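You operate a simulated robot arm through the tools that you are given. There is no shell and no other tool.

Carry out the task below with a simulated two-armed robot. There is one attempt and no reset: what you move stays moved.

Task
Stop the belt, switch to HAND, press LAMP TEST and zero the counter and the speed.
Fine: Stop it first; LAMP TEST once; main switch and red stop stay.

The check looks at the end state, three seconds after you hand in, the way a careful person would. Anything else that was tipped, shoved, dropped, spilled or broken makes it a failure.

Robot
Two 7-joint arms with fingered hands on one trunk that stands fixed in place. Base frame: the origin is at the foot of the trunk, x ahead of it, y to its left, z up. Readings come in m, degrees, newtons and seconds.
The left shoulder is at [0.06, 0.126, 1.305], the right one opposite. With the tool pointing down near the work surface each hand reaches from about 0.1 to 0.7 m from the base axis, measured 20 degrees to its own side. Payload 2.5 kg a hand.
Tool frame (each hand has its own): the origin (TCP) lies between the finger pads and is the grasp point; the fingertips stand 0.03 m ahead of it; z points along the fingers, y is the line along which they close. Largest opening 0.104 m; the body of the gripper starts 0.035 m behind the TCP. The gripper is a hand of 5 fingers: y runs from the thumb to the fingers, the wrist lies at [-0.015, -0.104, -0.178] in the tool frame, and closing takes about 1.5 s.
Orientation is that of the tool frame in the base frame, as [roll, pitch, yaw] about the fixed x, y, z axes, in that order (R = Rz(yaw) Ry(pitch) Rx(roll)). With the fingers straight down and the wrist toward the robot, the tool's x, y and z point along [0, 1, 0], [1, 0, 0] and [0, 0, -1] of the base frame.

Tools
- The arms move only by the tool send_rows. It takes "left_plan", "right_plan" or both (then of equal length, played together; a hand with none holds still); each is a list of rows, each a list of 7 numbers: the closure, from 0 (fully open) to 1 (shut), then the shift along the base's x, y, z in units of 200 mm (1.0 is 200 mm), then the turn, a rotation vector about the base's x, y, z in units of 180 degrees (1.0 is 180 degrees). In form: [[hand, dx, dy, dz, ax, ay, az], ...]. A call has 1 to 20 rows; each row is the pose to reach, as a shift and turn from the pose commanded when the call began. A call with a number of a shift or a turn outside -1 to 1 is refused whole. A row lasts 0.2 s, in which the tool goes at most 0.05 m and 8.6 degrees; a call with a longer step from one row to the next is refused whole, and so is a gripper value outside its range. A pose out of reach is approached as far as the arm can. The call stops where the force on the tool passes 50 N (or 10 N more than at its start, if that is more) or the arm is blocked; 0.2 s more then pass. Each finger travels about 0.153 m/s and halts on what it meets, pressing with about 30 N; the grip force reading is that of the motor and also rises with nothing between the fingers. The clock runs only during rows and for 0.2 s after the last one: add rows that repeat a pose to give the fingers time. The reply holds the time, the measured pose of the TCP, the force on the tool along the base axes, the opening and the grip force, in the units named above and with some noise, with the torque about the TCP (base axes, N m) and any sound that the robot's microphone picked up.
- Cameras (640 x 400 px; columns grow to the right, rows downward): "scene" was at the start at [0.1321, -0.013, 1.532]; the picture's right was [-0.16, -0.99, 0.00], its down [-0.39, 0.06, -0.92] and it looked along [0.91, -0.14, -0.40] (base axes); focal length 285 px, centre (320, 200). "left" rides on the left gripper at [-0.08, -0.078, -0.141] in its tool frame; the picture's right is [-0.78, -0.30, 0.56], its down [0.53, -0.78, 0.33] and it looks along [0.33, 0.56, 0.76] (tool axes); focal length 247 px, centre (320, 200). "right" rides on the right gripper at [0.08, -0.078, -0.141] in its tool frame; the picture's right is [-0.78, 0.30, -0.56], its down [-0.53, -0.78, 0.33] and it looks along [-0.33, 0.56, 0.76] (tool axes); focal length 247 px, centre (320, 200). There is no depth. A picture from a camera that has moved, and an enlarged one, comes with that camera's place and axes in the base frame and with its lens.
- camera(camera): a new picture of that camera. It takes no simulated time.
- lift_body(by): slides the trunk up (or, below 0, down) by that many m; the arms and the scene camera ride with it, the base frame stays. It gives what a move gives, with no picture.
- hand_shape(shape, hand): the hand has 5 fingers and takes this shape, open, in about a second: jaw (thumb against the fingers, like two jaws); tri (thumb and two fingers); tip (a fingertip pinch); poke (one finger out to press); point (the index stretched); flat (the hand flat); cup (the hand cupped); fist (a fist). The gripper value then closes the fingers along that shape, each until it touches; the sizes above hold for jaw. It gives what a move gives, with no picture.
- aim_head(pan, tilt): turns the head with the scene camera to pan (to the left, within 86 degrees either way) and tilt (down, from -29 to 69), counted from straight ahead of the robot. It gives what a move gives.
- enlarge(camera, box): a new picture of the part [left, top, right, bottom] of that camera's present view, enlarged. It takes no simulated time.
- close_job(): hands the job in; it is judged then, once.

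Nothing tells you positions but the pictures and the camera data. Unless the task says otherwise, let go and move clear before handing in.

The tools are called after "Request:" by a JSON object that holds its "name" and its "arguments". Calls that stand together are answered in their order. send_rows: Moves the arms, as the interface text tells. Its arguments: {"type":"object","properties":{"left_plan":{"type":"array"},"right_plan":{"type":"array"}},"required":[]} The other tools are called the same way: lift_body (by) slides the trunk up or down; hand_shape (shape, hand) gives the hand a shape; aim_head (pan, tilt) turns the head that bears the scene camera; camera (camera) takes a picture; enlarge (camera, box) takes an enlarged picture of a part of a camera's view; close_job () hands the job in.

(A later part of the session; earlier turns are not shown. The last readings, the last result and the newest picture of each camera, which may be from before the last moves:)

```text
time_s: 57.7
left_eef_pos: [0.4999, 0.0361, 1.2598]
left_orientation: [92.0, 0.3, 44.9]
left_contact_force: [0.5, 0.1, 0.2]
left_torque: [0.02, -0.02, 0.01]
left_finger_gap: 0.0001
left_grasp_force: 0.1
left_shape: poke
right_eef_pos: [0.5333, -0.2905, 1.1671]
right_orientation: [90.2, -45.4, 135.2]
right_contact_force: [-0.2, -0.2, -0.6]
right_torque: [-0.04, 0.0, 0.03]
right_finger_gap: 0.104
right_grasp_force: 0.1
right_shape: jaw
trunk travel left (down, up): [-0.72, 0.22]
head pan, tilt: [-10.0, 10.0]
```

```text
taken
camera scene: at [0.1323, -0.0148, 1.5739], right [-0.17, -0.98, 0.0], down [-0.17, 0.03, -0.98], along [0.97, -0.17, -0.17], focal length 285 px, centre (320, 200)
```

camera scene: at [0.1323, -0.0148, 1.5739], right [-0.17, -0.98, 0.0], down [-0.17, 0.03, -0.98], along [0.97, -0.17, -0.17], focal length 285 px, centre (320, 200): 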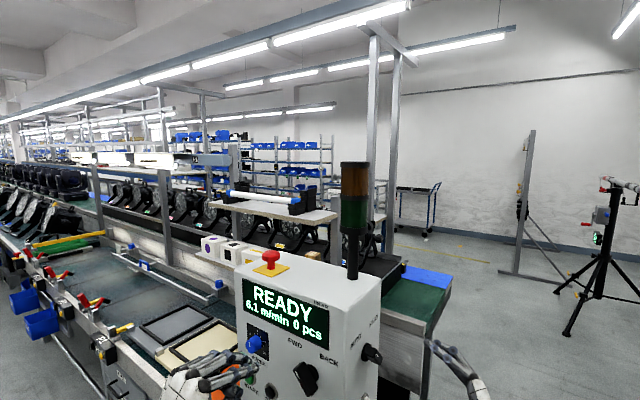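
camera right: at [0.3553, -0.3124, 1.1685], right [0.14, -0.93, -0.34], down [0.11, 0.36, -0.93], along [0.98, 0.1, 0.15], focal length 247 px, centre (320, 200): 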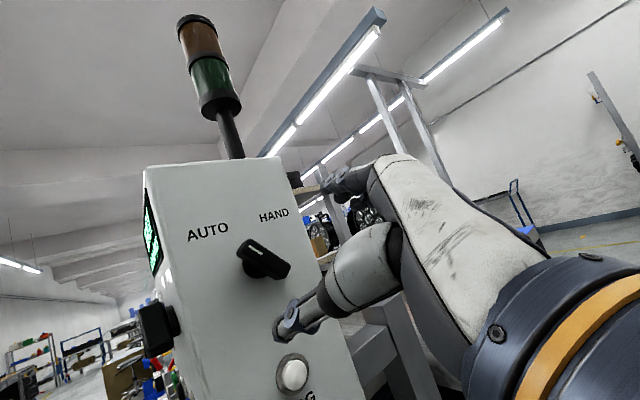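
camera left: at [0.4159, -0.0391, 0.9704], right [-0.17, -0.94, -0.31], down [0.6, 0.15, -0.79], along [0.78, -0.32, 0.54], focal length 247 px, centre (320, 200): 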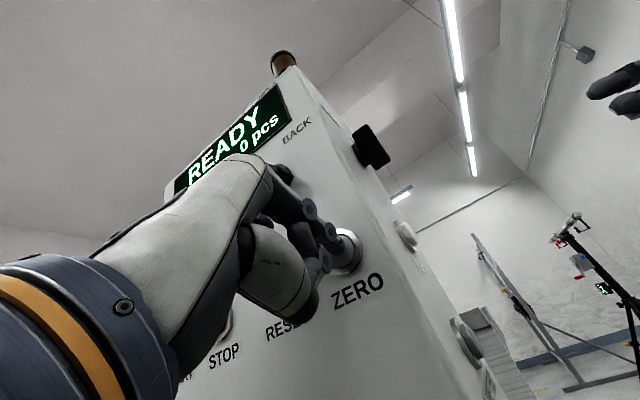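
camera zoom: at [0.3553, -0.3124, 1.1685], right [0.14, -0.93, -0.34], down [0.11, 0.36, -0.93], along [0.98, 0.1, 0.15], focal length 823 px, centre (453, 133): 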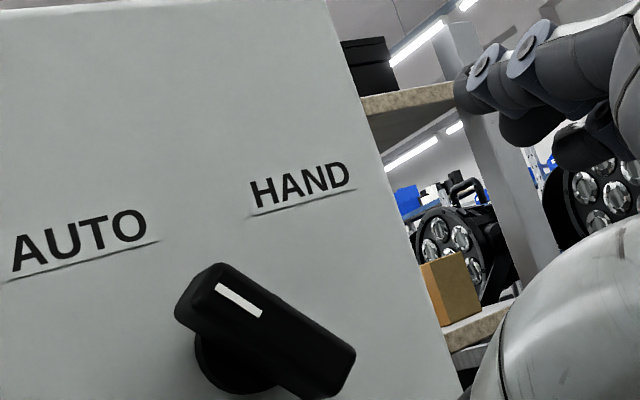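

The open jaw is already lined up across the bar, which points to AUTO with its centre about (0.609, -0.211, 1.169). I'll advance 10 cm straight in so the thumb and fingers straddle it.

Request:
{"name": "send_rows", "arguments": {"right_plan": [[0, 0.05, 0.065, 0.025, 0, 0, 0], [0, 0.11, 0.125, 0.025, 0, 0, 0], [0, 0.17, 0.185, 0.025, 0, 0, 0], [0, 0.23, 0.245, 0.025, 0, 0, 0], [0, 0.29, 0.305, 0.025, 0, 0, 0], [0, 0.33, 0.345, 0.025, 0, 0, 0], [0, 0.346, 0.361, 0.025, 0, 0, 0]]}}

Request:
{"name": "camera", "arguments": {"camera": "right"}}

Request:
{"name": "enlarge", "arguments": {"camera": "right", "box": [200, 140, 400, 300]}}

Request:
{"name": "camera", "arguments": {"camera": "left"}}

```text
time_s: 59.3
left_eef_pos: [0.5018, 0.0365, 1.2608]
left_orientation: [92.0, 0.3, 45.0]
left_contact_force: [-0.1, 0.1, 0.4]
left_torque: [0.03, -0.01, -0.01]
left_finger_gap: 0.0
left_grasp_force: 0.1
left_shape: poke
right_eef_pos: [0.6038, -0.2191, 1.1718]
right_orientation: [90.2, -45.4, 135.1]
right_contact_force: [0.3, 0.0, 0.2]
right_torque: [-0.02, -0.05, -0.02]
right_finger_gap: 0.1041
right_grasp_force: 0.0
right_shape: jaw
trunk travel left (down, up): [-0.72, 0.22]
head pan, tilt: [-10.0, 10.0]
```

```text
taken
camera right: at [0.4247, -0.24, 1.174], right [0.14, -0.93, -0.34], down [0.11, 0.36, -0.93], along [0.98, 0.1, 0.15], focal length 247 px, centre (320, 200)
```

right: 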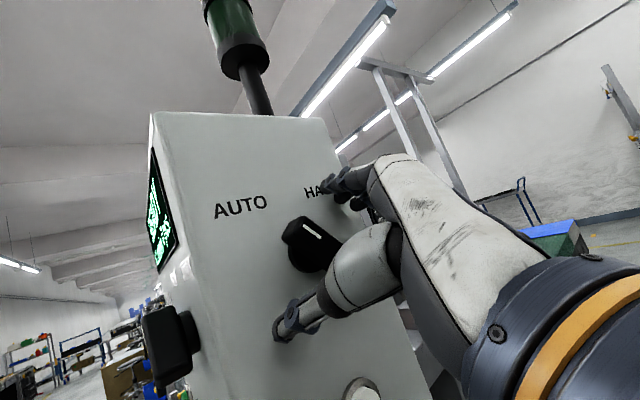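

```text
2.50 times, centred on (300, 220) of right
camera zoom: at [0.4247, -0.24, 1.174], right [0.14, -0.93, -0.34], down [0.11, 0.36, -0.93], along [0.98, 0.1, 0.15], focal length 617 px, centre (370, 150)
```

zoom: 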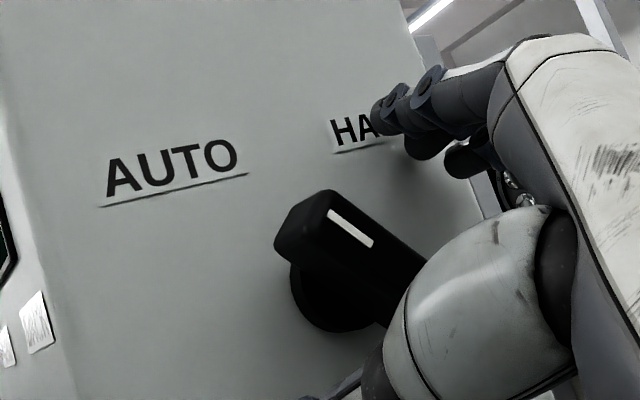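

```text
taken
camera left: at [0.342, 0.0818, 1.1886], right [-0.17, -0.94, -0.31], down [0.59, 0.16, -0.79], along [0.79, -0.32, 0.53], focal length 247 px, centre (320, 200)
```

left: 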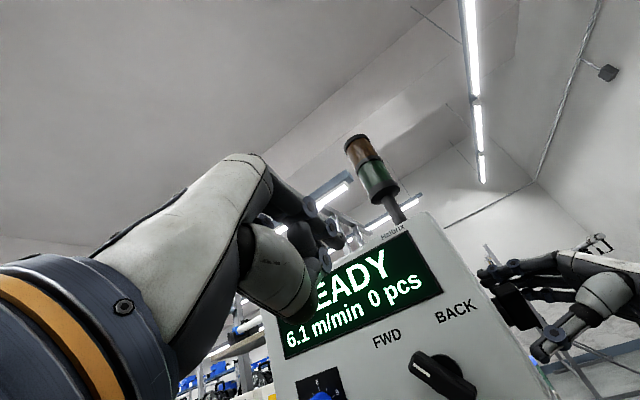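

The bar sits between the thumb and fingers. I'll check the depth from the left camera before closing.

Request:
{"name": "enlarge", "arguments": {"camera": "left", "box": [460, 220, 620, 370]}}

Request:
{"name": "aim_head", "arguments": {"pan": -25, "tilt": 35}}

Request:
{"name": "camera", "arguments": {"camera": "scene"}}

Request:
{"name": "enlarge", "arguments": {"camera": "scene", "box": [260, 100, 420, 220]}}

```text
2.67 times, centred on (540, 295) of left
camera zoom: at [0.342, 0.0818, 1.1886], right [-0.17, -0.94, -0.31], down [0.59, 0.16, -0.79], along [0.79, -0.32, 0.53], focal length 659 px, centre (-267, -53)
```

zoom: 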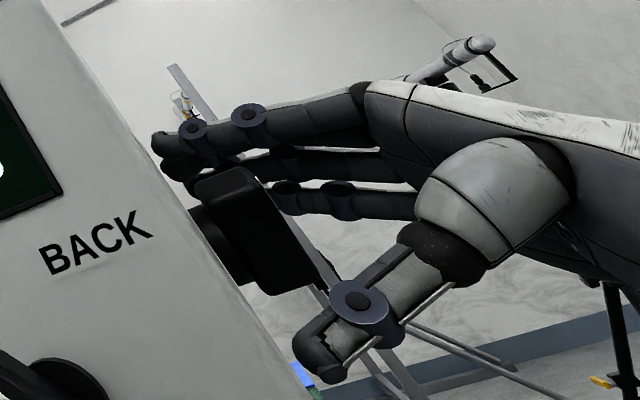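

```text
time_s: 60.2
left_eef_pos: [0.5006, 0.0342, 1.2606]
left_orientation: [92.0, 0.3, 44.9]
left_contact_force: [0.4, 0.6, 0.2]
left_torque: [0.01, 0.02, 0.01]
left_finger_gap: 0.0
left_grasp_force: 0.1
left_shape: poke
right_eef_pos: [0.604, -0.2191, 1.1714]
right_orientation: [90.2, -45.3, 135.2]
right_contact_force: [-0.3, 0.2, 0.3]
right_torque: [0.01, -0.02, -0.02]
right_finger_gap: 0.1038
right_grasp_force: 0.0
right_shape: jaw
trunk travel left (down, up): [-0.72, 0.22]
head pan, tilt: [-25.0, 35.0]
```

```text
taken
camera scene: at [0.1206, -0.0358, 1.5338], right [-0.42, -0.91, 0.0], down [-0.52, 0.24, -0.82], along [0.74, -0.35, -0.57], focal length 285 px, centre (320, 200)
```

scene: 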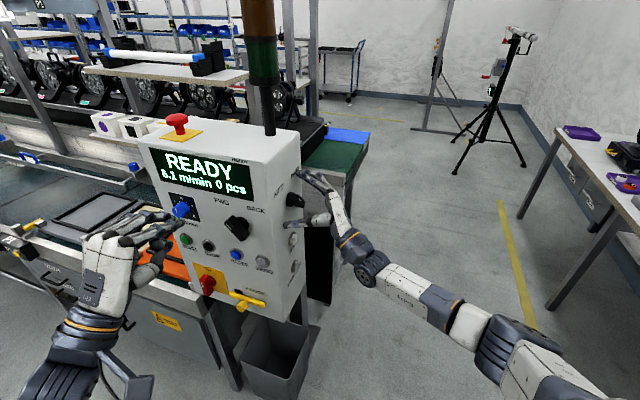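

```text
3.33 times, centred on (340, 160) of scene
camera zoom: at [0.1206, -0.0358, 1.5338], right [-0.42, -0.91, 0.0], down [-0.52, 0.24, -0.82], along [0.74, -0.35, -0.57], focal length 950 px, centre (253, 333)
```

zoom: 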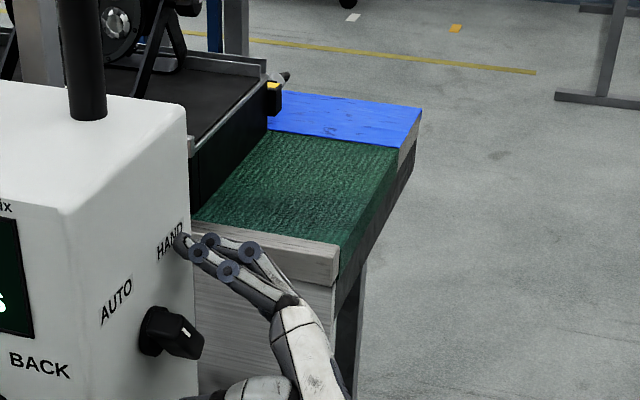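

The fingertips are close to the face with the bar well inside the gap. Closing the right hand on the bar.

Request:
{"name": "send_rows", "arguments": {"right_plan": [[0.3, 0, 0, 0, 0, 0, 0], [0.5, 0, 0, 0, 0, 0, 0], [0.7, 0, 0, 0, 0, 0, 0], [0.85, 0, 0, 0, 0, 0, 0], [1, 0, 0, 0, 0, 0, 0], [1, 0, 0, 0, 0, 0, 0], [1, 0, 0, 0, 0, 0, 0]]}}

Request:
{"name": "camera", "arguments": {"camera": "right"}}

Request:
{"name": "enlarge", "arguments": {"camera": "left", "box": [460, 220, 620, 370]}}

Request:
{"name": "enlarge", "arguments": {"camera": "scene", "box": [240, 140, 400, 260]}}

```text
time_s: 61.8
left_eef_pos: [0.5009, 0.0352, 1.2602]
left_orientation: [92.0, 0.3, 45.0]
left_contact_force: [-0.5, 0.0, 0.8]
left_torque: [-0.01, -0.01, 0.01]
left_finger_gap: 0.0001
left_grasp_force: 0.1
left_shape: poke
right_eef_pos: [0.6037, -0.217, 1.1718]
right_orientation: [90.3, -45.4, 135.0]
right_contact_force: [0.0, 1.2, -1.1]
right_torque: [-0.04, -0.02, 0.0]
right_finger_gap: 0.012
right_grasp_force: 30.3
right_shape: jaw
trunk travel left (down, up): [-0.72, 0.22]
head pan, tilt: [-25.0, 35.0]
```

```text
taken
camera right: at [0.4246, -0.2399, 1.1739], right [0.14, -0.93, -0.34], down [0.11, 0.36, -0.93], along [0.98, 0.1, 0.15], focal length 247 px, centre (320, 200)
```

right: 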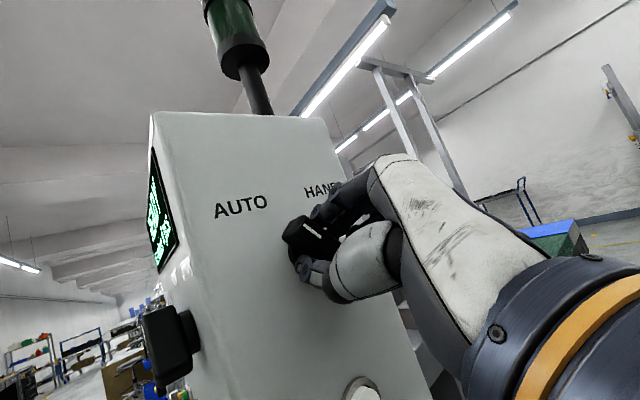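

```text
2.67 times, centred on (540, 295) of left
camera zoom: at [0.3421, 0.0819, 1.1886], right [-0.17, -0.94, -0.31], down [0.59, 0.16, -0.79], along [0.79, -0.32, 0.53], focal length 659 px, centre (-267, -53)
```

zoom: 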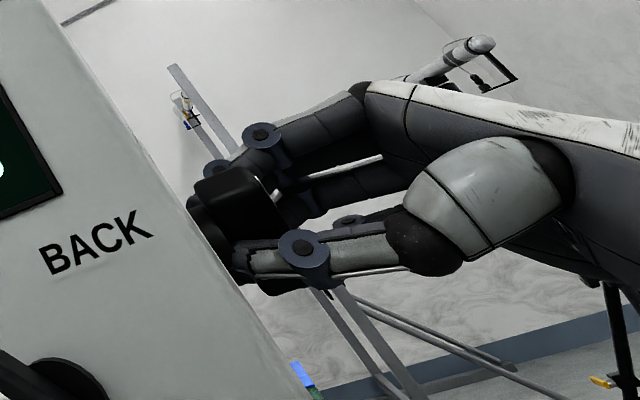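

```text
3.33 times, centred on (320, 200) of scene
camera zoom: at [0.1207, -0.0357, 1.5337], right [-0.42, -0.91, 0.0], down [-0.52, 0.24, -0.82], along [0.74, -0.35, -0.57], focal length 950 px, centre (320, 200)
```

zoom: 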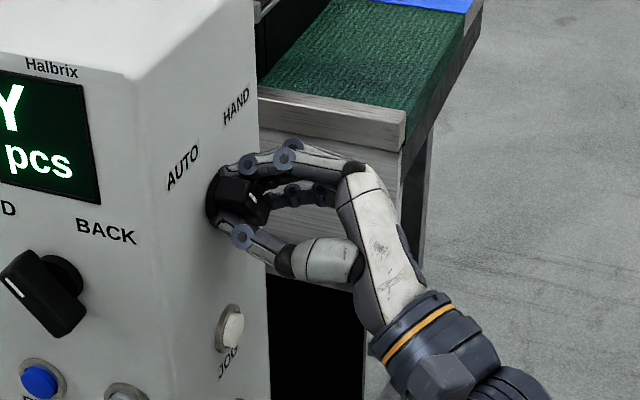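

The grip is firm and nearly force free. I'll turn the switch clockwise about its axis, the first 43° first.

Request:
{"name": "send_rows", "arguments": {"right_plan": [[1, 0, 0, 0, 0.0283, 0.0283, 0], [1, 0, 0, 0, 0.0566, 0.0566, 0], [1, 0, 0, 0, 0.0849, 0.0849, 0], [1, 0, 0, 0, 0.1132, 0.1132, 0], [1, 0, 0, 0, 0.1414, 0.1414, 0], [1, 0, 0, 0, 0.1697, 0.1697, 0], [1, 0, 0, 0, 0.1697, 0.1697, 0]]}}

Request:
{"name": "camera", "arguments": {"camera": "right"}}

Request:
{"name": "enlarge", "arguments": {"camera": "scene", "box": [240, 140, 400, 260]}}

```text
time_s: 63.4
left_eef_pos: [0.5009, 0.0349, 1.2595]
left_orientation: [92.0, 0.3, 44.8]
left_contact_force: [1.0, 0.3, -0.6]
left_torque: [-0.01, 0.03, 0.01]
left_finger_gap: 0.0
left_grasp_force: 0.0
left_shape: poke
right_eef_pos: [0.6032, -0.2195, 1.1703]
right_orientation: [91.4, -88.7, 133.8]
right_contact_force: [4.3, -3.1, -3.5]
right_torque: [-0.05, 0.03, -0.16]
right_finger_gap: 0.012
right_grasp_force: 30.2
right_shape: jaw
trunk travel left (down, up): [-0.72, 0.22]
head pan, tilt: [-25.0, 35.0]
```

```text
taken
camera right: at [0.4475, -0.2631, 1.2482], right [-0.17, -0.62, -0.77], down [-0.31, 0.77, -0.55], along [0.94, 0.14, -0.32], focal length 247 px, centre (320, 200)
```

right: 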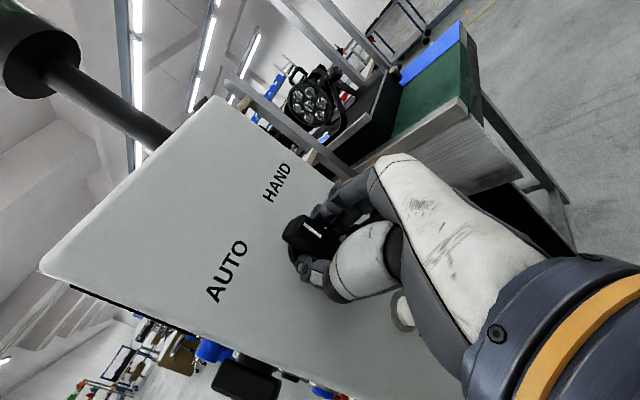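

```text
3.33 times, centred on (320, 200) of scene
camera zoom: at [0.1216, -0.0364, 1.5336], right [-0.42, -0.91, 0.0], down [-0.52, 0.24, -0.82], along [0.74, -0.35, -0.57], focal length 950 px, centre (320, 200)
```

zoom: 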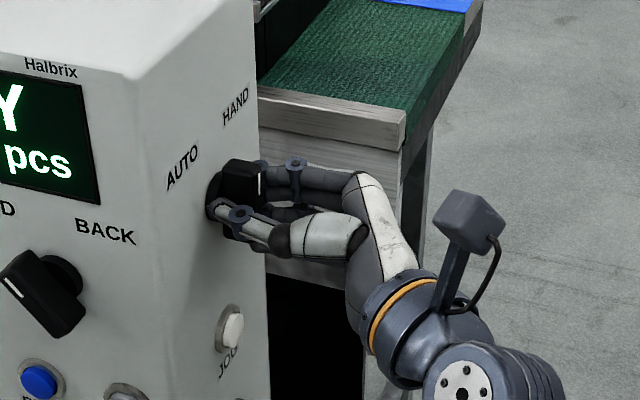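

The bar turned with the hand and now points straight up. I'll continue the second half toward HAND.

Request:
{"name": "send_rows", "arguments": {"right_plan": [[1, 0, 0, 0, 0.0283, 0.0283, 0], [1, 0, 0, 0, 0.0566, 0.0566, 0], [1, 0, 0, 0, 0.0849, 0.0849, 0], [1, 0, 0, 0, 0.1132, 0.1132, 0], [1, 0, 0, 0, 0.1414, 0.1414, 0], [1, 0, 0, 0, 0.1697, 0.1697, 0], [1, 0, 0, 0, 0.1697, 0.1697, 0]]}}

Request:
{"name": "camera", "arguments": {"camera": "right"}}

Request:
{"name": "enlarge", "arguments": {"camera": "scene", "box": [140, 100, 400, 260]}}

```text
time_s: 65.0
left_eef_pos: [0.5018, 0.0354, 1.2598]
left_orientation: [92.1, 0.3, 44.8]
left_contact_force: [0.6, 0.4, -0.1]
left_torque: [0.0, 0.0, 0.01]
left_finger_gap: 0.0001
left_grasp_force: 0.0
left_shape: poke
right_eef_pos: [0.6037, -0.2189, 1.1704]
right_orientation: [-89.8, -48.1, -45.0]
right_contact_force: [1.9, -3.9, -5.1]
right_torque: [-0.26, 0.01, -0.18]
right_finger_gap: 0.0122
right_grasp_force: 30.0
right_shape: jaw
trunk travel left (down, up): [-0.72, 0.22]
head pan, tilt: [-25.0, 35.0]
```

```text
taken
camera right: at [0.5006, -0.3162, 1.2809], right [-0.6, -0.18, -0.78], down [-0.43, 0.9, 0.12], along [0.67, 0.41, -0.62], focal length 247 px, centre (320, 200)
```

right: 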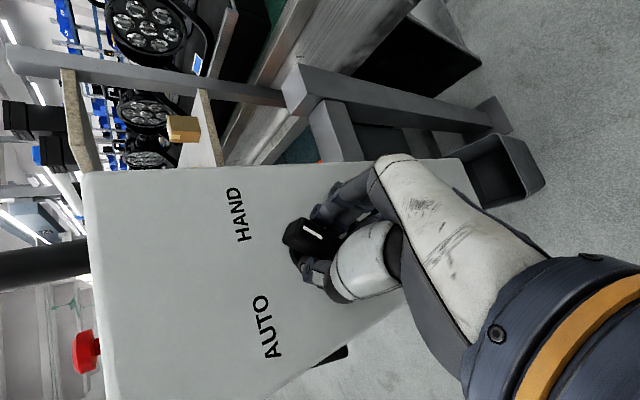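

```text
2.46 times, centred on (270, 180) of scene
camera zoom: at [0.1214, -0.0366, 1.5336], right [-0.42, -0.91, 0.0], down [-0.52, 0.24, -0.82], along [0.74, -0.35, -0.57], focal length 702 px, centre (443, 249)
```

zoom: 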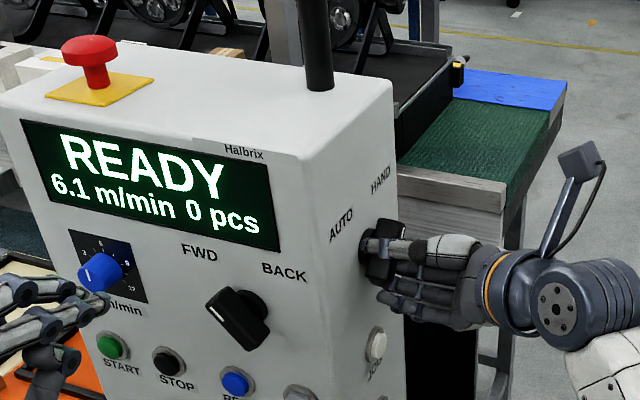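

The bar is now close to HAND. I'll turn a few degrees more to make sure it's against its stop.

Request:
{"name": "send_rows", "arguments": {"right_plan": [[1, 0, 0, 0, 0.0118, 0.0118, 0], [1, 0, 0, 0, 0.0236, 0.0236, 0], [1, 0, 0, 0, 0.0236, 0.0236, 0]]}}

Request:
{"name": "enlarge", "arguments": {"camera": "right", "box": [200, 160, 400, 320]}}

```text
time_s: 65.8
left_eef_pos: [0.5025, 0.0361, 1.2601]
left_orientation: [92.1, 0.3, 44.7]
left_contact_force: [-0.3, 0.0, 0.3]
left_torque: [-0.01, -0.02, -0.01]
left_finger_gap: 0.0004
left_grasp_force: 0.0
left_shape: poke
right_eef_pos: [0.6032, -0.2197, 1.1716]
right_orientation: [-89.7, -42.1, -45.0]
right_contact_force: [5.9, -4.5, -2.1]
right_torque: [-0.31, -0.04, -0.21]
right_finger_gap: 0.0126
right_grasp_force: 29.8
right_shape: jaw
trunk travel left (down, up): [-0.72, 0.22]
head pan, tilt: [-25.0, 35.0]
```

```text
2.50 times, centred on (300, 240) of right
camera zoom: at [0.5091, -0.3248, 1.281], right [-0.66, -0.13, -0.74], down [-0.42, 0.88, 0.22], along [0.63, 0.45, -0.63], focal length 617 px, centre (370, 100)
```

zoom: 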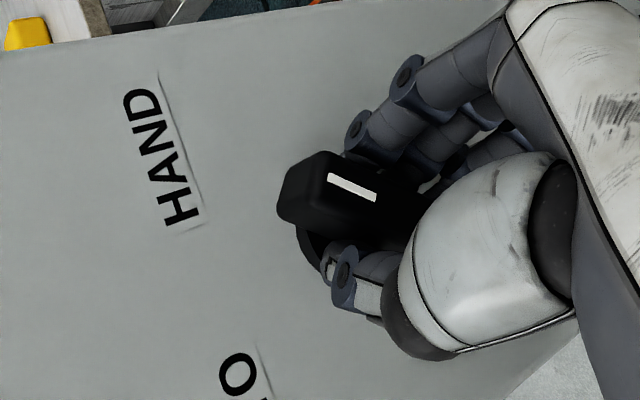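

Request:
{"name": "send_rows", "arguments": {"right_plan": [[1, 0, 0, 0, 0.0118, 0.0118, 0], [1, 0, 0, 0, 0.0236, 0.0236, 0], [1, 0, 0, 0, 0.0236, 0.0236, 0]]}}

Request:
{"name": "enlarge", "arguments": {"camera": "right", "box": [200, 160, 400, 320]}}

```text
time_s: 66.6
left_eef_pos: [0.5022, 0.0352, 1.2603]
left_orientation: [92.1, 0.3, 44.9]
left_contact_force: [-0.3, -0.5, 0.0]
left_torque: [0.01, -0.02, -0.02]
left_finger_gap: 0.0
left_grasp_force: 0.0
left_shape: poke
right_eef_pos: [0.6045, -0.2196, 1.1724]
right_orientation: [-89.7, -36.2, -45.2]
right_contact_force: [10.6, -6.7, -0.7]
right_torque: [-0.34, -0.16, -0.36]
right_finger_gap: 0.0126
right_grasp_force: 29.8
right_shape: jaw
trunk travel left (down, up): [-0.72, 0.22]
head pan, tilt: [-25.0, 35.0]
```

```text
2.50 times, centred on (300, 240) of right
camera zoom: at [0.5173, -0.3333, 1.2799], right [-0.71, -0.07, -0.7], down [-0.4, 0.86, 0.31], along [0.58, 0.5, -0.64], focal length 617 px, centre (370, 100)
```

zoom: 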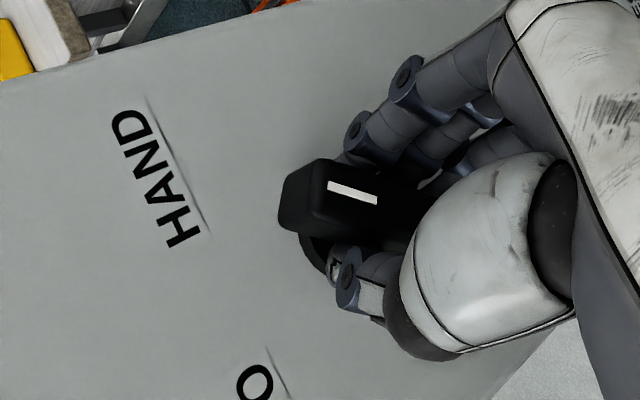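

The bar has stopped following the hand, so the switch is at its end stop on HAND. I'll open the fingers, back straight out and look.

Request:
{"name": "send_rows", "arguments": {"right_plan": [[0.7, 0, 0, 0, 0, 0, 0], [0.3, 0, 0, 0, 0, 0, 0], [0, 0, 0, 0, 0, 0, 0], [0, 0, 0, 0, 0, 0, 0], [0, 0, 0, 0, 0, 0, 0], [0, -0.06, -0.06, 0, 0, 0, 0], [0, -0.13, -0.13, 0, 0, 0, 0], [0, -0.2, -0.2, 0, 0, 0, 0], [0, -0.27, -0.27, 0, 0, 0, 0], [0, -0.34, -0.34, 0, 0, 0, 0], [0, -0.34, -0.34, 0, 0, 0, 0]]}}

Request:
{"name": "camera", "arguments": {"camera": "right"}}

Request:
{"name": "camera", "arguments": {"camera": "scene"}}

Request:
{"name": "enlarge", "arguments": {"camera": "scene", "box": [140, 100, 400, 260]}}

```text
time_s: 69.0
left_eef_pos: [0.5024, 0.0366, 1.2598]
left_orientation: [91.9, 0.3, 44.8]
left_contact_force: [0.7, -0.2, -0.2]
left_torque: [0.01, 0.0, 0.04]
left_finger_gap: 0.0
left_grasp_force: 0.1
left_shape: poke
right_eef_pos: [0.5337, -0.2881, 1.1731]
right_orientation: [-89.8, -36.3, -44.9]
right_contact_force: [0.1, -0.1, 0.8]
right_torque: [0.02, -0.02, 0.02]
right_finger_gap: 0.1039
right_grasp_force: 0.0
right_shape: jaw
trunk travel left (down, up): [-0.72, 0.22]
head pan, tilt: [-25.0, 35.0]
```

```text
taken
camera right: at [0.4471, -0.4005, 1.2812], right [-0.71, -0.07, -0.7], down [-0.4, 0.86, 0.31], along [0.58, 0.5, -0.64], focal length 247 px, centre (320, 200)
```

right: 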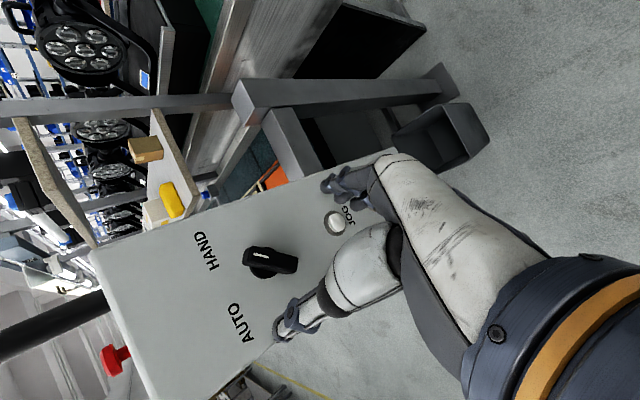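

```text
taken
camera scene: at [0.1207, -0.0357, 1.5337], right [-0.42, -0.91, 0.0], down [-0.52, 0.24, -0.82], along [0.74, -0.35, -0.57], focal length 285 px, centre (320, 200)
```

scene: 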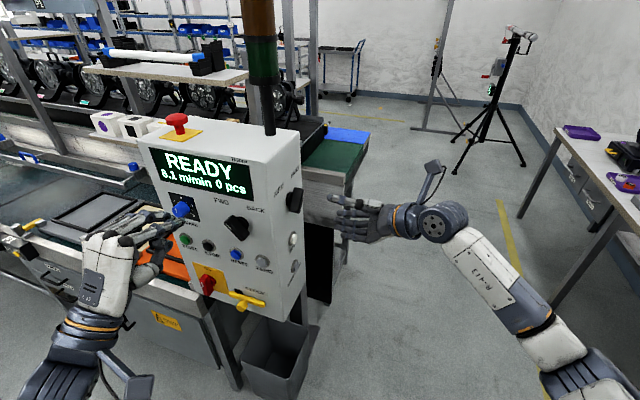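

```text
2.46 times, centred on (270, 180) of scene
camera zoom: at [0.1207, -0.0357, 1.5337], right [-0.42, -0.91, 0.0], down [-0.52, 0.24, -0.82], along [0.74, -0.35, -0.57], focal length 702 px, centre (443, 249)
```

zoom: 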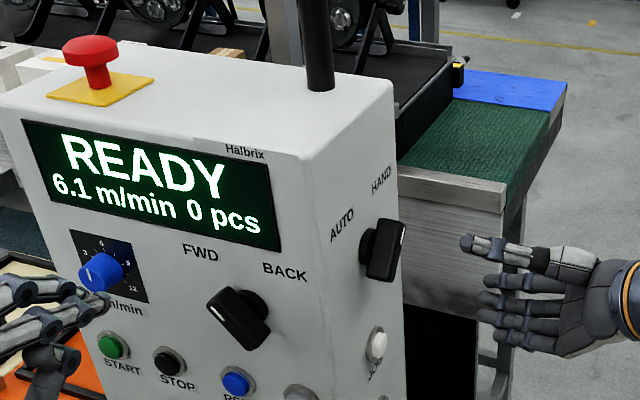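

Request:
{"name": "enlarge", "arguments": {"camera": "right", "box": [180, 210, 320, 350]}}

Request:
{"name": "enlarge", "arguments": {"camera": "left", "box": [400, 180, 620, 340]}}

Request:
{"name": "enlarge", "arguments": {"camera": "scene", "box": [120, 150, 260, 250]}}

```text
2.86 times, centred on (250, 280) of right
camera zoom: at [0.4471, -0.4005, 1.2812], right [-0.71, -0.07, -0.7], down [-0.4, 0.86, 0.31], along [0.58, 0.5, -0.64], focal length 706 px, centre (520, -29)
```

zoom: 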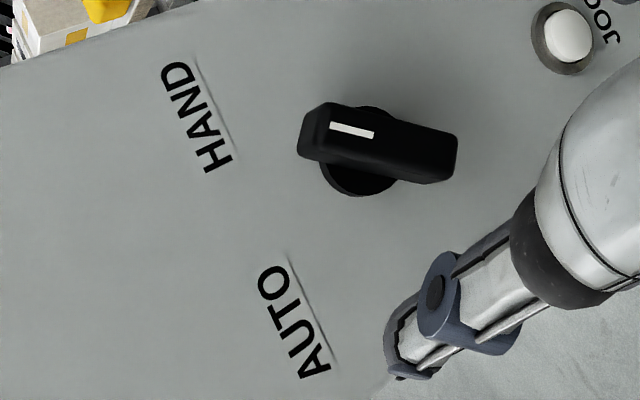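

```text
2.50 times, centred on (510, 260) of left
camera zoom: at [0.3421, 0.0819, 1.1886], right [-0.17, -0.94, -0.31], down [0.59, 0.16, -0.79], along [0.79, -0.32, 0.53], focal length 617 px, centre (-155, 50)
```

zoom: 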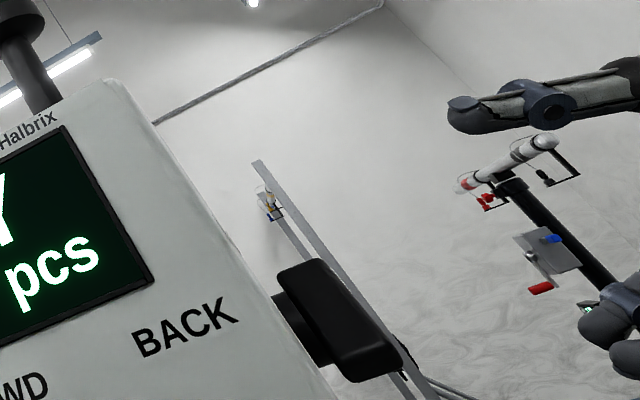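

```text
4.00 times, centred on (190, 200) of scene
camera zoom: at [0.1207, -0.0357, 1.5337], right [-0.42, -0.91, 0.0], down [-0.52, 0.24, -0.82], along [0.74, -0.35, -0.57], focal length 1140 px, centre (840, 200)
```

zoom: 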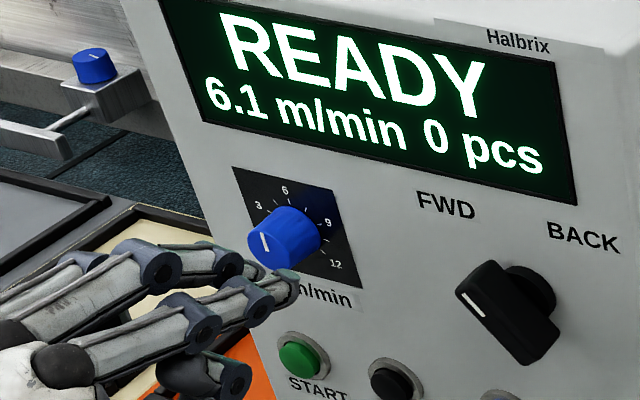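

The mark now points to HAND, symmetric to where AUTO was, and the display is unchanged. Next is the speed knob: I'll lower the trunk a little, set the left hand to a three-finger shape and look at the knob.

Request:
{"name": "lift_body", "arguments": {"by": -0.12}}

Request:
{"name": "hand_shape", "arguments": {"hand": "left", "shape": "tri"}}

Request:
{"name": "aim_head", "arguments": {"pan": 2, "tilt": 25}}

Request:
{"name": "camera", "arguments": {"camera": "left"}}

Request:
{"name": "camera", "arguments": {"camera": "scene"}}

```text
time_s: 70.5
left_eef_pos: [0.5003, 0.0354, 1.1408]
left_orientation: [91.9, 0.3, 45.0]
left_contact_force: [0.1, 1.0, -1.0]
left_torque: [-0.01, 0.01, 0.01]
left_finger_gap: 0.0
left_grasp_force: 0.0
left_shape: poke
right_eef_pos: [0.5332, -0.2875, 1.0524]
right_orientation: [-89.7, -36.2, -45.1]
right_contact_force: [-1.0, 0.6, 0.9]
right_torque: [-0.02, -0.01, 0.03]
right_finger_gap: 0.1038
right_grasp_force: 0.1
right_shape: jaw
trunk travel left (down, up): [-0.6, 0.34]
head pan, tilt: [-25.0, 35.0]
```

```text
time_s: 71.4
left_eef_pos: [0.5026, 0.0363, 1.1396]
left_orientation: [92.0, 0.3, 44.8]
left_contact_force: [0.7, 0.6, -0.6]
left_torque: [-0.01, 0.01, -0.02]
left_finger_gap: 0.1039
left_grasp_force: 0.0
left_shape: tri
right_eef_pos: [0.5339, -0.2882, 1.0524]
right_orientation: [-89.8, -36.3, -45.0]
right_contact_force: [-0.3, -0.4, -0.7]
right_torque: [-0.03, -0.03, 0.01]
right_finger_gap: 0.104
right_grasp_force: 0.1
right_shape: jaw
trunk travel left (down, up): [-0.6, 0.34]
head pan, tilt: [-25.0, 35.0]
```

```text
time_s: 72.3
left_eef_pos: [0.5021, 0.0368, 1.1402]
left_orientation: [92.0, 0.3, 45.1]
left_contact_force: [1.2, 0.0, -0.2]
left_torque: [0.01, -0.02, 0.0]
left_finger_gap: 0.1038
left_grasp_force: 0.1
left_shape: tri
right_eef_pos: [0.5328, -0.2867, 1.0517]
right_orientation: [-89.7, -36.1, -45.1]
right_contact_force: [-0.3, 0.1, 0.5]
right_torque: [-0.01, -0.01, 0.04]
right_finger_gap: 0.1039
right_grasp_force: 0.1
right_shape: jaw
trunk travel left (down, up): [-0.6, 0.34]
head pan, tilt: [2.0, 25.0]
```

```text
taken
camera left: at [0.342, 0.0818, 1.0686], right [-0.17, -0.94, -0.31], down [0.59, 0.16, -0.79], along [0.79, -0.32, 0.53], focal length 247 px, centre (320, 200)
```

left: 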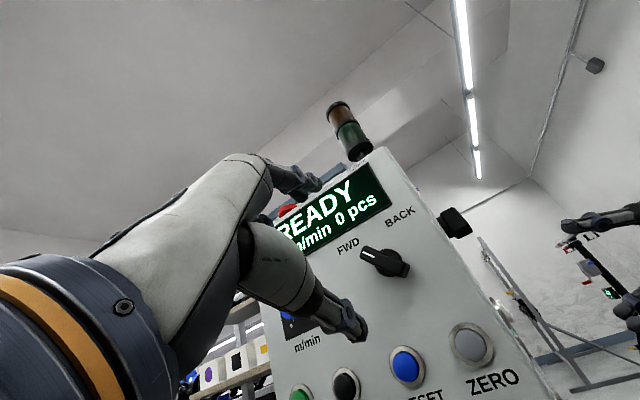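

```text
taken
camera scene: at [0.1328, 0.0045, 1.4295], right [0.03, -1.0, 0.0], down [-0.42, -0.01, -0.91], along [0.91, 0.03, -0.42], focal length 285 px, centre (320, 200)
```

scene: 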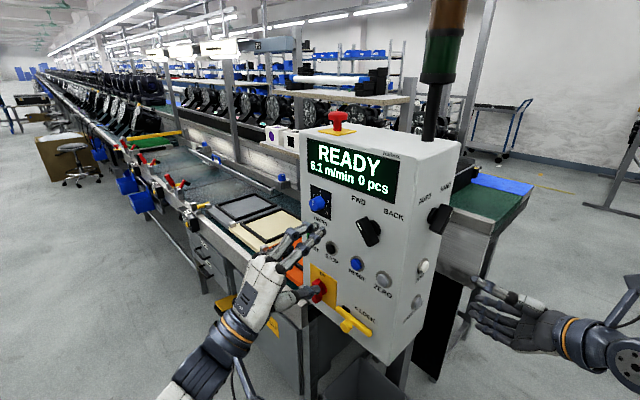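

Request:
{"name": "enlarge", "arguments": {"camera": "scene", "box": [290, 180, 354, 230]}}

Request:
{"name": "send_rows", "arguments": {"left_plan": [[0, 0.09, 0.062, 0.007, -0.0281, 0.0281, 0], [0, 0.18, 0.124, 0.014, -0.0561, 0.0561, 0], [0, 0.27, 0.186, 0.02, -0.0842, 0.0842, 0], [0, 0.36, 0.248, 0.028, -0.1122, 0.1122, 0], [0, 0.45, 0.31, 0.035, -0.1403, 0.1403, 0], [0, 0.54, 0.372, 0.042, -0.1683, 0.1683, 0], [0, 0.625, 0.433, 0.05, -0.1964, 0.1964, 0], [0, 0.625, 0.433, 0.05, -0.1964, 0.1964, 0]]}}

Request:
{"name": "camera", "arguments": {"camera": "left"}}

Request:
{"name": "camera", "arguments": {"camera": "scene"}}

```text
8.00 times, centred on (322, 205) of scene
camera zoom: at [0.1328, 0.0045, 1.4295], right [0.03, -1.0, 0.0], down [-0.42, -0.01, -0.91], along [0.91, 0.03, -0.42], focal length 2280 px, centre (304, 160)
```

zoom: 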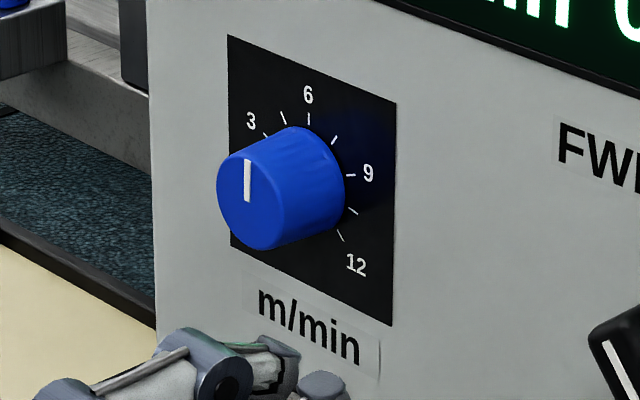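

```text
time_s: 74.1
left_eef_pos: [0.6283, 0.1241, 1.1502]
left_orientation: [91.8, 50.4, 44.7]
left_contact_force: [-0.7, 0.2, -0.7]
left_torque: [0.0, -0.02, 0.02]
left_finger_gap: 0.1039
left_grasp_force: 0.3
left_shape: tri
right_eef_pos: [0.5345, -0.288, 1.0526]
right_orientation: [-89.7, -36.2, -45.1]
right_contact_force: [0.3, -0.7, 1.0]
right_torque: [-0.03, 0.03, -0.01]
right_finger_gap: 0.1037
right_grasp_force: 0.1
right_shape: jaw
trunk travel left (down, up): [-0.6, 0.34]
head pan, tilt: [2.0, 25.0]
```

```text
taken
camera left: at [0.4501, 0.1503, 1.1665], right [-0.14, -0.91, 0.4], down [0.03, -0.41, -0.91], along [0.99, -0.11, 0.08], focal length 247 px, centre (320, 200)
```

left: 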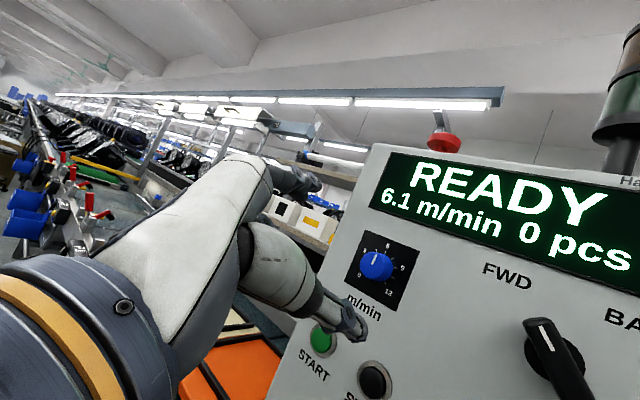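

```text
taken
camera scene: at [0.1328, 0.0046, 1.4295], right [0.03, -1.0, 0.0], down [-0.42, -0.01, -0.91], along [0.91, 0.03, -0.42], focal length 285 px, centre (320, 200)
```

scene: 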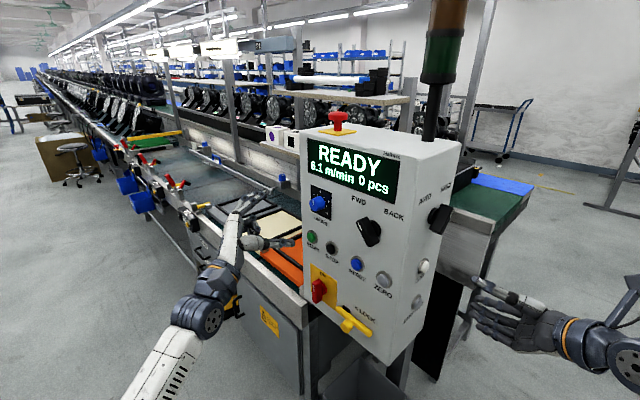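

The left hand is in position with the knob in view. I'll zoom in to measure it.

Request:
{"name": "enlarge", "arguments": {"camera": "left", "box": [330, 215, 430, 315]}}

Request:
{"name": "enlarge", "arguments": {"camera": "left", "box": [230, 130, 430, 350]}}

Request:
{"name": "enlarge", "arguments": {"camera": "scene", "box": [210, 160, 370, 270]}}

```text
4.00 times, centred on (380, 265) of left
camera zoom: at [0.4501, 0.1503, 1.1665], right [-0.14, -0.91, 0.4], down [0.03, -0.41, -0.91], along [0.99, -0.11, 0.08], focal length 988 px, centre (80, -60)
```

zoom: 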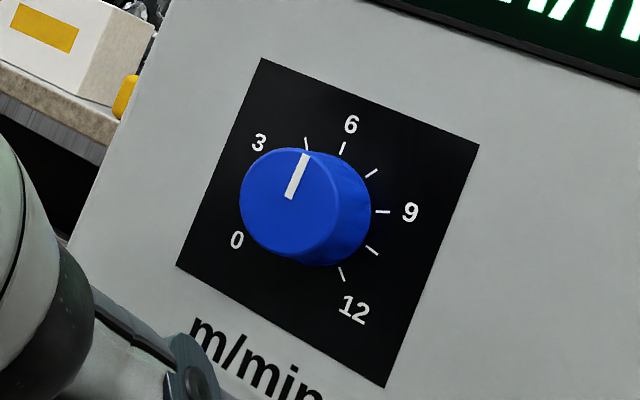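

```text
1.82 times, centred on (330, 240) of left
camera zoom: at [0.4501, 0.1503, 1.1665], right [-0.14, -0.91, 0.4], down [0.03, -0.41, -0.91], along [0.99, -0.11, 0.08], focal length 449 px, centre (302, 127)
```

zoom: 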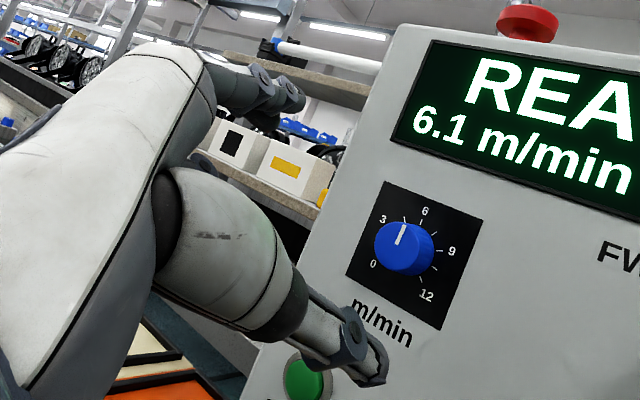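

```text
3.64 times, centred on (290, 215) of scene
camera zoom: at [0.1328, 0.0046, 1.4295], right [0.03, -1.0, 0.0], down [-0.42, -0.01, -0.91], along [0.91, 0.03, -0.42], focal length 1036 px, centre (429, 146)
```

zoom: 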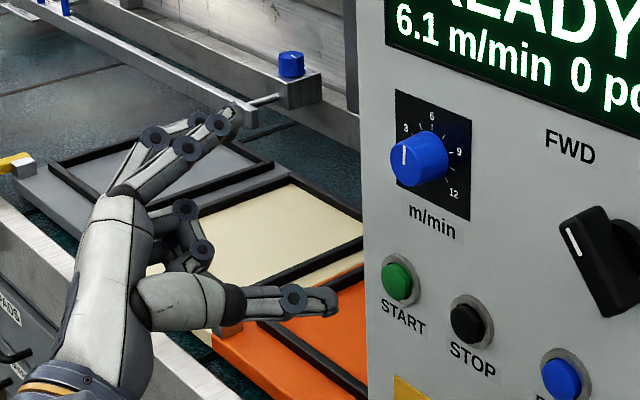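

The hand axis already points straight at the knob, whose front is about 11.7 cm ahead at (0.709, 0.040, 1.147). I'll advance so the fingers straddle it without touching the panel.

Request:
{"name": "send_rows", "arguments": {"left_plan": [[0, 0.06, -0.063, -0.002, -0.0015, -0.0015, 0.003], [0, 0.12, -0.126, -0.004, -0.003, -0.003, 0.006], [0, 0.18, -0.189, -0.007, -0.0045, -0.0045, 0.0092], [0, 0.24, -0.252, -0.009, -0.0045, -0.0045, 0.0092], [0, 0.3, -0.315, -0.011, -0.0045, -0.0045, 0.0092], [0, 0.35, -0.368, -0.013, -0.0045, -0.0045, 0.0092], [0, 0.385, -0.405, -0.015, -0.0045, -0.0045, 0.0092], [0, 0.4, -0.42, -0.015, -0.0045, -0.0045, 0.0092]]}}

Request:
{"name": "camera", "arguments": {"camera": "left"}}

Request:
{"name": "enlarge", "arguments": {"camera": "left", "box": [240, 140, 440, 340]}}

Request:
{"name": "enlarge", "arguments": {"camera": "scene", "box": [250, 150, 410, 260]}}

```text
time_s: 75.9
left_eef_pos: [0.7052, 0.0398, 1.1489]
left_orientation: [89.7, 50.3, 45.0]
left_contact_force: [-12.9, 8.9, -1.6]
left_torque: [-0.31, -0.3, 0.7]
left_finger_gap: 0.1025
left_grasp_force: 0.1
left_shape: tri
right_eef_pos: [0.5322, -0.2866, 1.0542]
right_orientation: [-89.7, -36.3, -45.1]
right_contact_force: [-0.7, -0.1, 0.7]
right_torque: [0.0, -0.03, -0.04]
right_finger_gap: 0.1039
right_grasp_force: 0.0
right_shape: jaw
trunk travel left (down, up): [-0.6, 0.34]
head pan, tilt: [2.0, 25.0]
```

```text
taken
camera left: at [0.5269, 0.0614, 1.1614], right [-0.12, -0.91, 0.41], down [0.06, -0.42, -0.91], along [0.99, -0.08, 0.1], focal length 247 px, centre (320, 200)
```

left: 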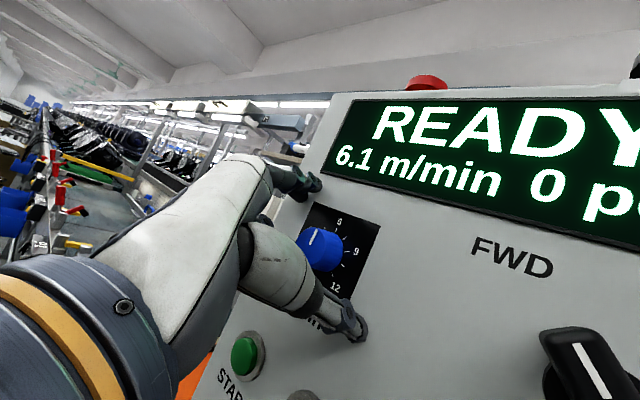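

```text
2.00 times, centred on (340, 240) of left
camera zoom: at [0.5269, 0.0614, 1.1614], right [-0.12, -0.91, 0.41], down [0.06, -0.42, -0.91], along [0.99, -0.08, 0.1], focal length 494 px, centre (280, 120)
```

zoom: 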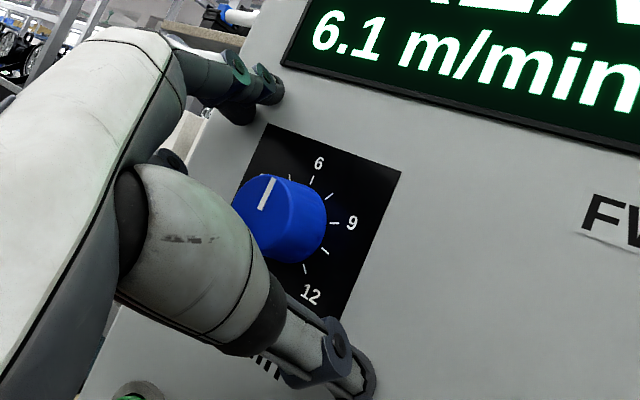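

```text
3.64 times, centred on (330, 205) of scene
camera zoom: at [0.1311, 0.0059, 1.4297], right [0.04, -1.0, 0.0], down [-0.42, -0.02, -0.91], along [0.91, 0.03, -0.42], focal length 1036 px, centre (284, 182)
```

zoom: 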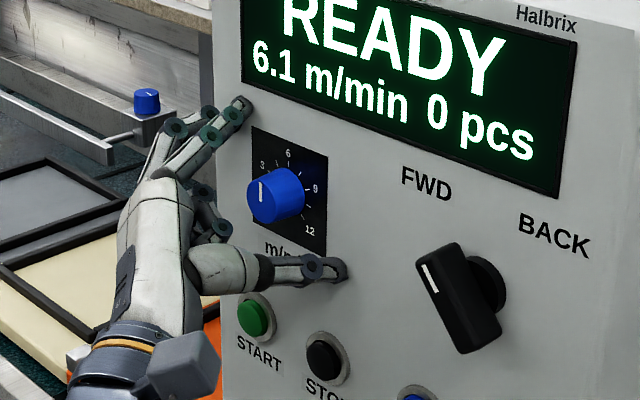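

The fingertips just touched the panel lightly, so I'll back off 8 mm and then close on the knob, which is centred in the grip.

Request:
{"name": "send_rows", "arguments": {"left_plan": [[0, -0.028, 0.028, 0, 0, 0, 0], [0, -0.03, 0.03, -0.005, 0, 0, 0], [0.3, -0.03, 0.03, -0.005, 0, 0, 0], [0.5, -0.03, 0.03, -0.005, 0, 0, 0], [0.7, -0.03, 0.03, -0.005, 0, 0, 0], [0.85, -0.03, 0.03, -0.005, 0, 0, 0], [1, -0.03, 0.03, -0.005, 0, 0, 0], [1, -0.03, 0.03, -0.005, 0, 0, 0]]}}

Request:
{"name": "enlarge", "arguments": {"camera": "left", "box": [240, 140, 440, 340]}}

Request:
{"name": "enlarge", "arguments": {"camera": "scene", "box": [250, 150, 410, 260]}}

```text
time_s: 77.7
left_eef_pos: [0.7, 0.0428, 1.148]
left_orientation: [89.9, 50.2, 45.1]
left_contact_force: [0.9, 0.6, 2.0]
left_torque: [-0.08, -0.07, 0.08]
left_finger_gap: 0.0204
left_grasp_force: 30.0
left_shape: tri
right_eef_pos: [0.5318, -0.2864, 1.0534]
right_orientation: [-89.8, -36.2, -44.9]
right_contact_force: [-0.4, 0.3, -0.3]
right_torque: [-0.03, -0.01, 0.01]
right_finger_gap: 0.1039
right_grasp_force: 0.1
right_shape: jaw
trunk travel left (down, up): [-0.6, 0.34]
head pan, tilt: [2.0, 25.0]
```

```text
2.00 times, centred on (340, 240) of left
camera zoom: at [0.521, 0.0653, 1.1603], right [-0.12, -0.91, 0.41], down [0.06, -0.42, -0.91], along [0.99, -0.08, 0.1], focal length 494 px, centre (280, 120)
```

zoom: 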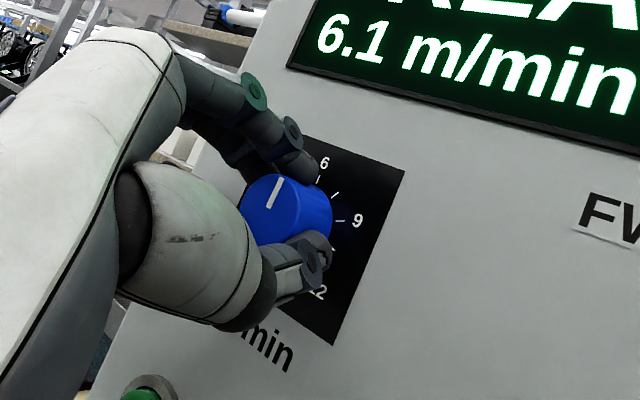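

```text
3.64 times, centred on (330, 205) of scene
camera zoom: at [0.1325, 0.0046, 1.4296], right [0.03, -1.0, 0.0], down [-0.42, -0.01, -0.91], along [0.91, 0.03, -0.42], focal length 1036 px, centre (284, 182)
```

zoom: 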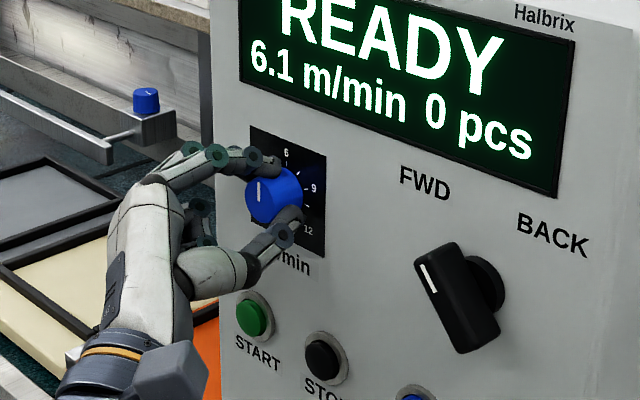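

The grip on the knob is good. I'll turn it counter-clockwise by 60° and read the display.

Request:
{"name": "send_rows", "arguments": {"left_plan": [[1, 0, 0, 0, -0.0295, 0.0295, 0], [1, 0, 0, 0, -0.0589, 0.0589, 0], [1, 0, 0, 0, -0.0884, 0.0884, 0], [1, 0, 0, 0, -0.1178, 0.1178, 0], [1, 0, 0, 0, -0.1473, 0.1473, 0], [1, 0, 0, 0, -0.1768, 0.1768, 0], [1, 0, 0, 0, -0.2062, 0.2062, 0], [1, 0, 0, 0, -0.2357, 0.2357, 0], [1, 0, 0, 0, -0.2357, 0.2357, 0]]}}

Request:
{"name": "camera", "arguments": {"camera": "left"}}

Request:
{"name": "enlarge", "arguments": {"camera": "scene", "box": [250, 130, 450, 270]}}

```text
time_s: 79.9
left_eef_pos: [0.7059, 0.0748, 1.1454]
left_orientation: [-95.3, 71.7, -137.4]
left_contact_force: [0.0, -0.1, -0.7]
left_torque: [0.0, -0.01, 0.03]
left_finger_gap: 0.0142
left_grasp_force: 30.6
left_shape: tri
right_eef_pos: [0.5341, -0.2871, 1.0534]
right_orientation: [-89.7, -36.2, -45.1]
right_contact_force: [-0.2, -0.2, -0.5]
right_torque: [0.0, 0.04, 0.02]
right_finger_gap: 0.1038
right_grasp_force: 0.1
right_shape: jaw
trunk travel left (down, up): [-0.6, 0.34]
head pan, tilt: [2.0, 25.0]
stopped in row 9 (left hand): the arm was blocked; the commanded pose is now the measured one
```

```text
taken
camera left: at [0.5706, 0.1334, 1.2503], right [0.4, -0.42, 0.81], down [-0.37, -0.89, -0.27], along [0.84, -0.19, -0.51], focal length 247 px, centre (320, 200)
```

left: 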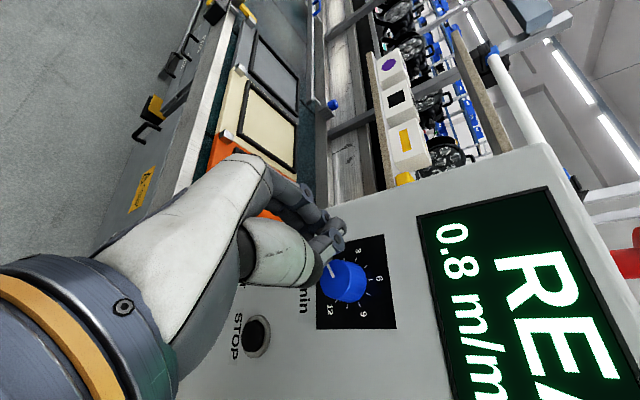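

```text
2.86 times, centred on (350, 200) of scene
camera zoom: at [0.1328, 0.0049, 1.4295], right [0.03, -1.0, 0.0], down [-0.42, -0.01, -0.91], along [0.91, 0.03, -0.42], focal length 814 px, centre (234, 200)
```

zoom: 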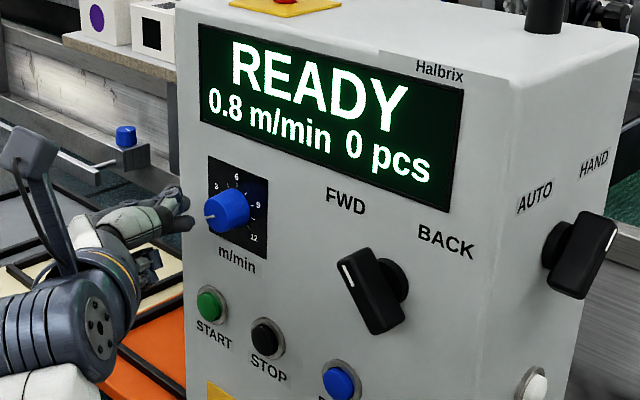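

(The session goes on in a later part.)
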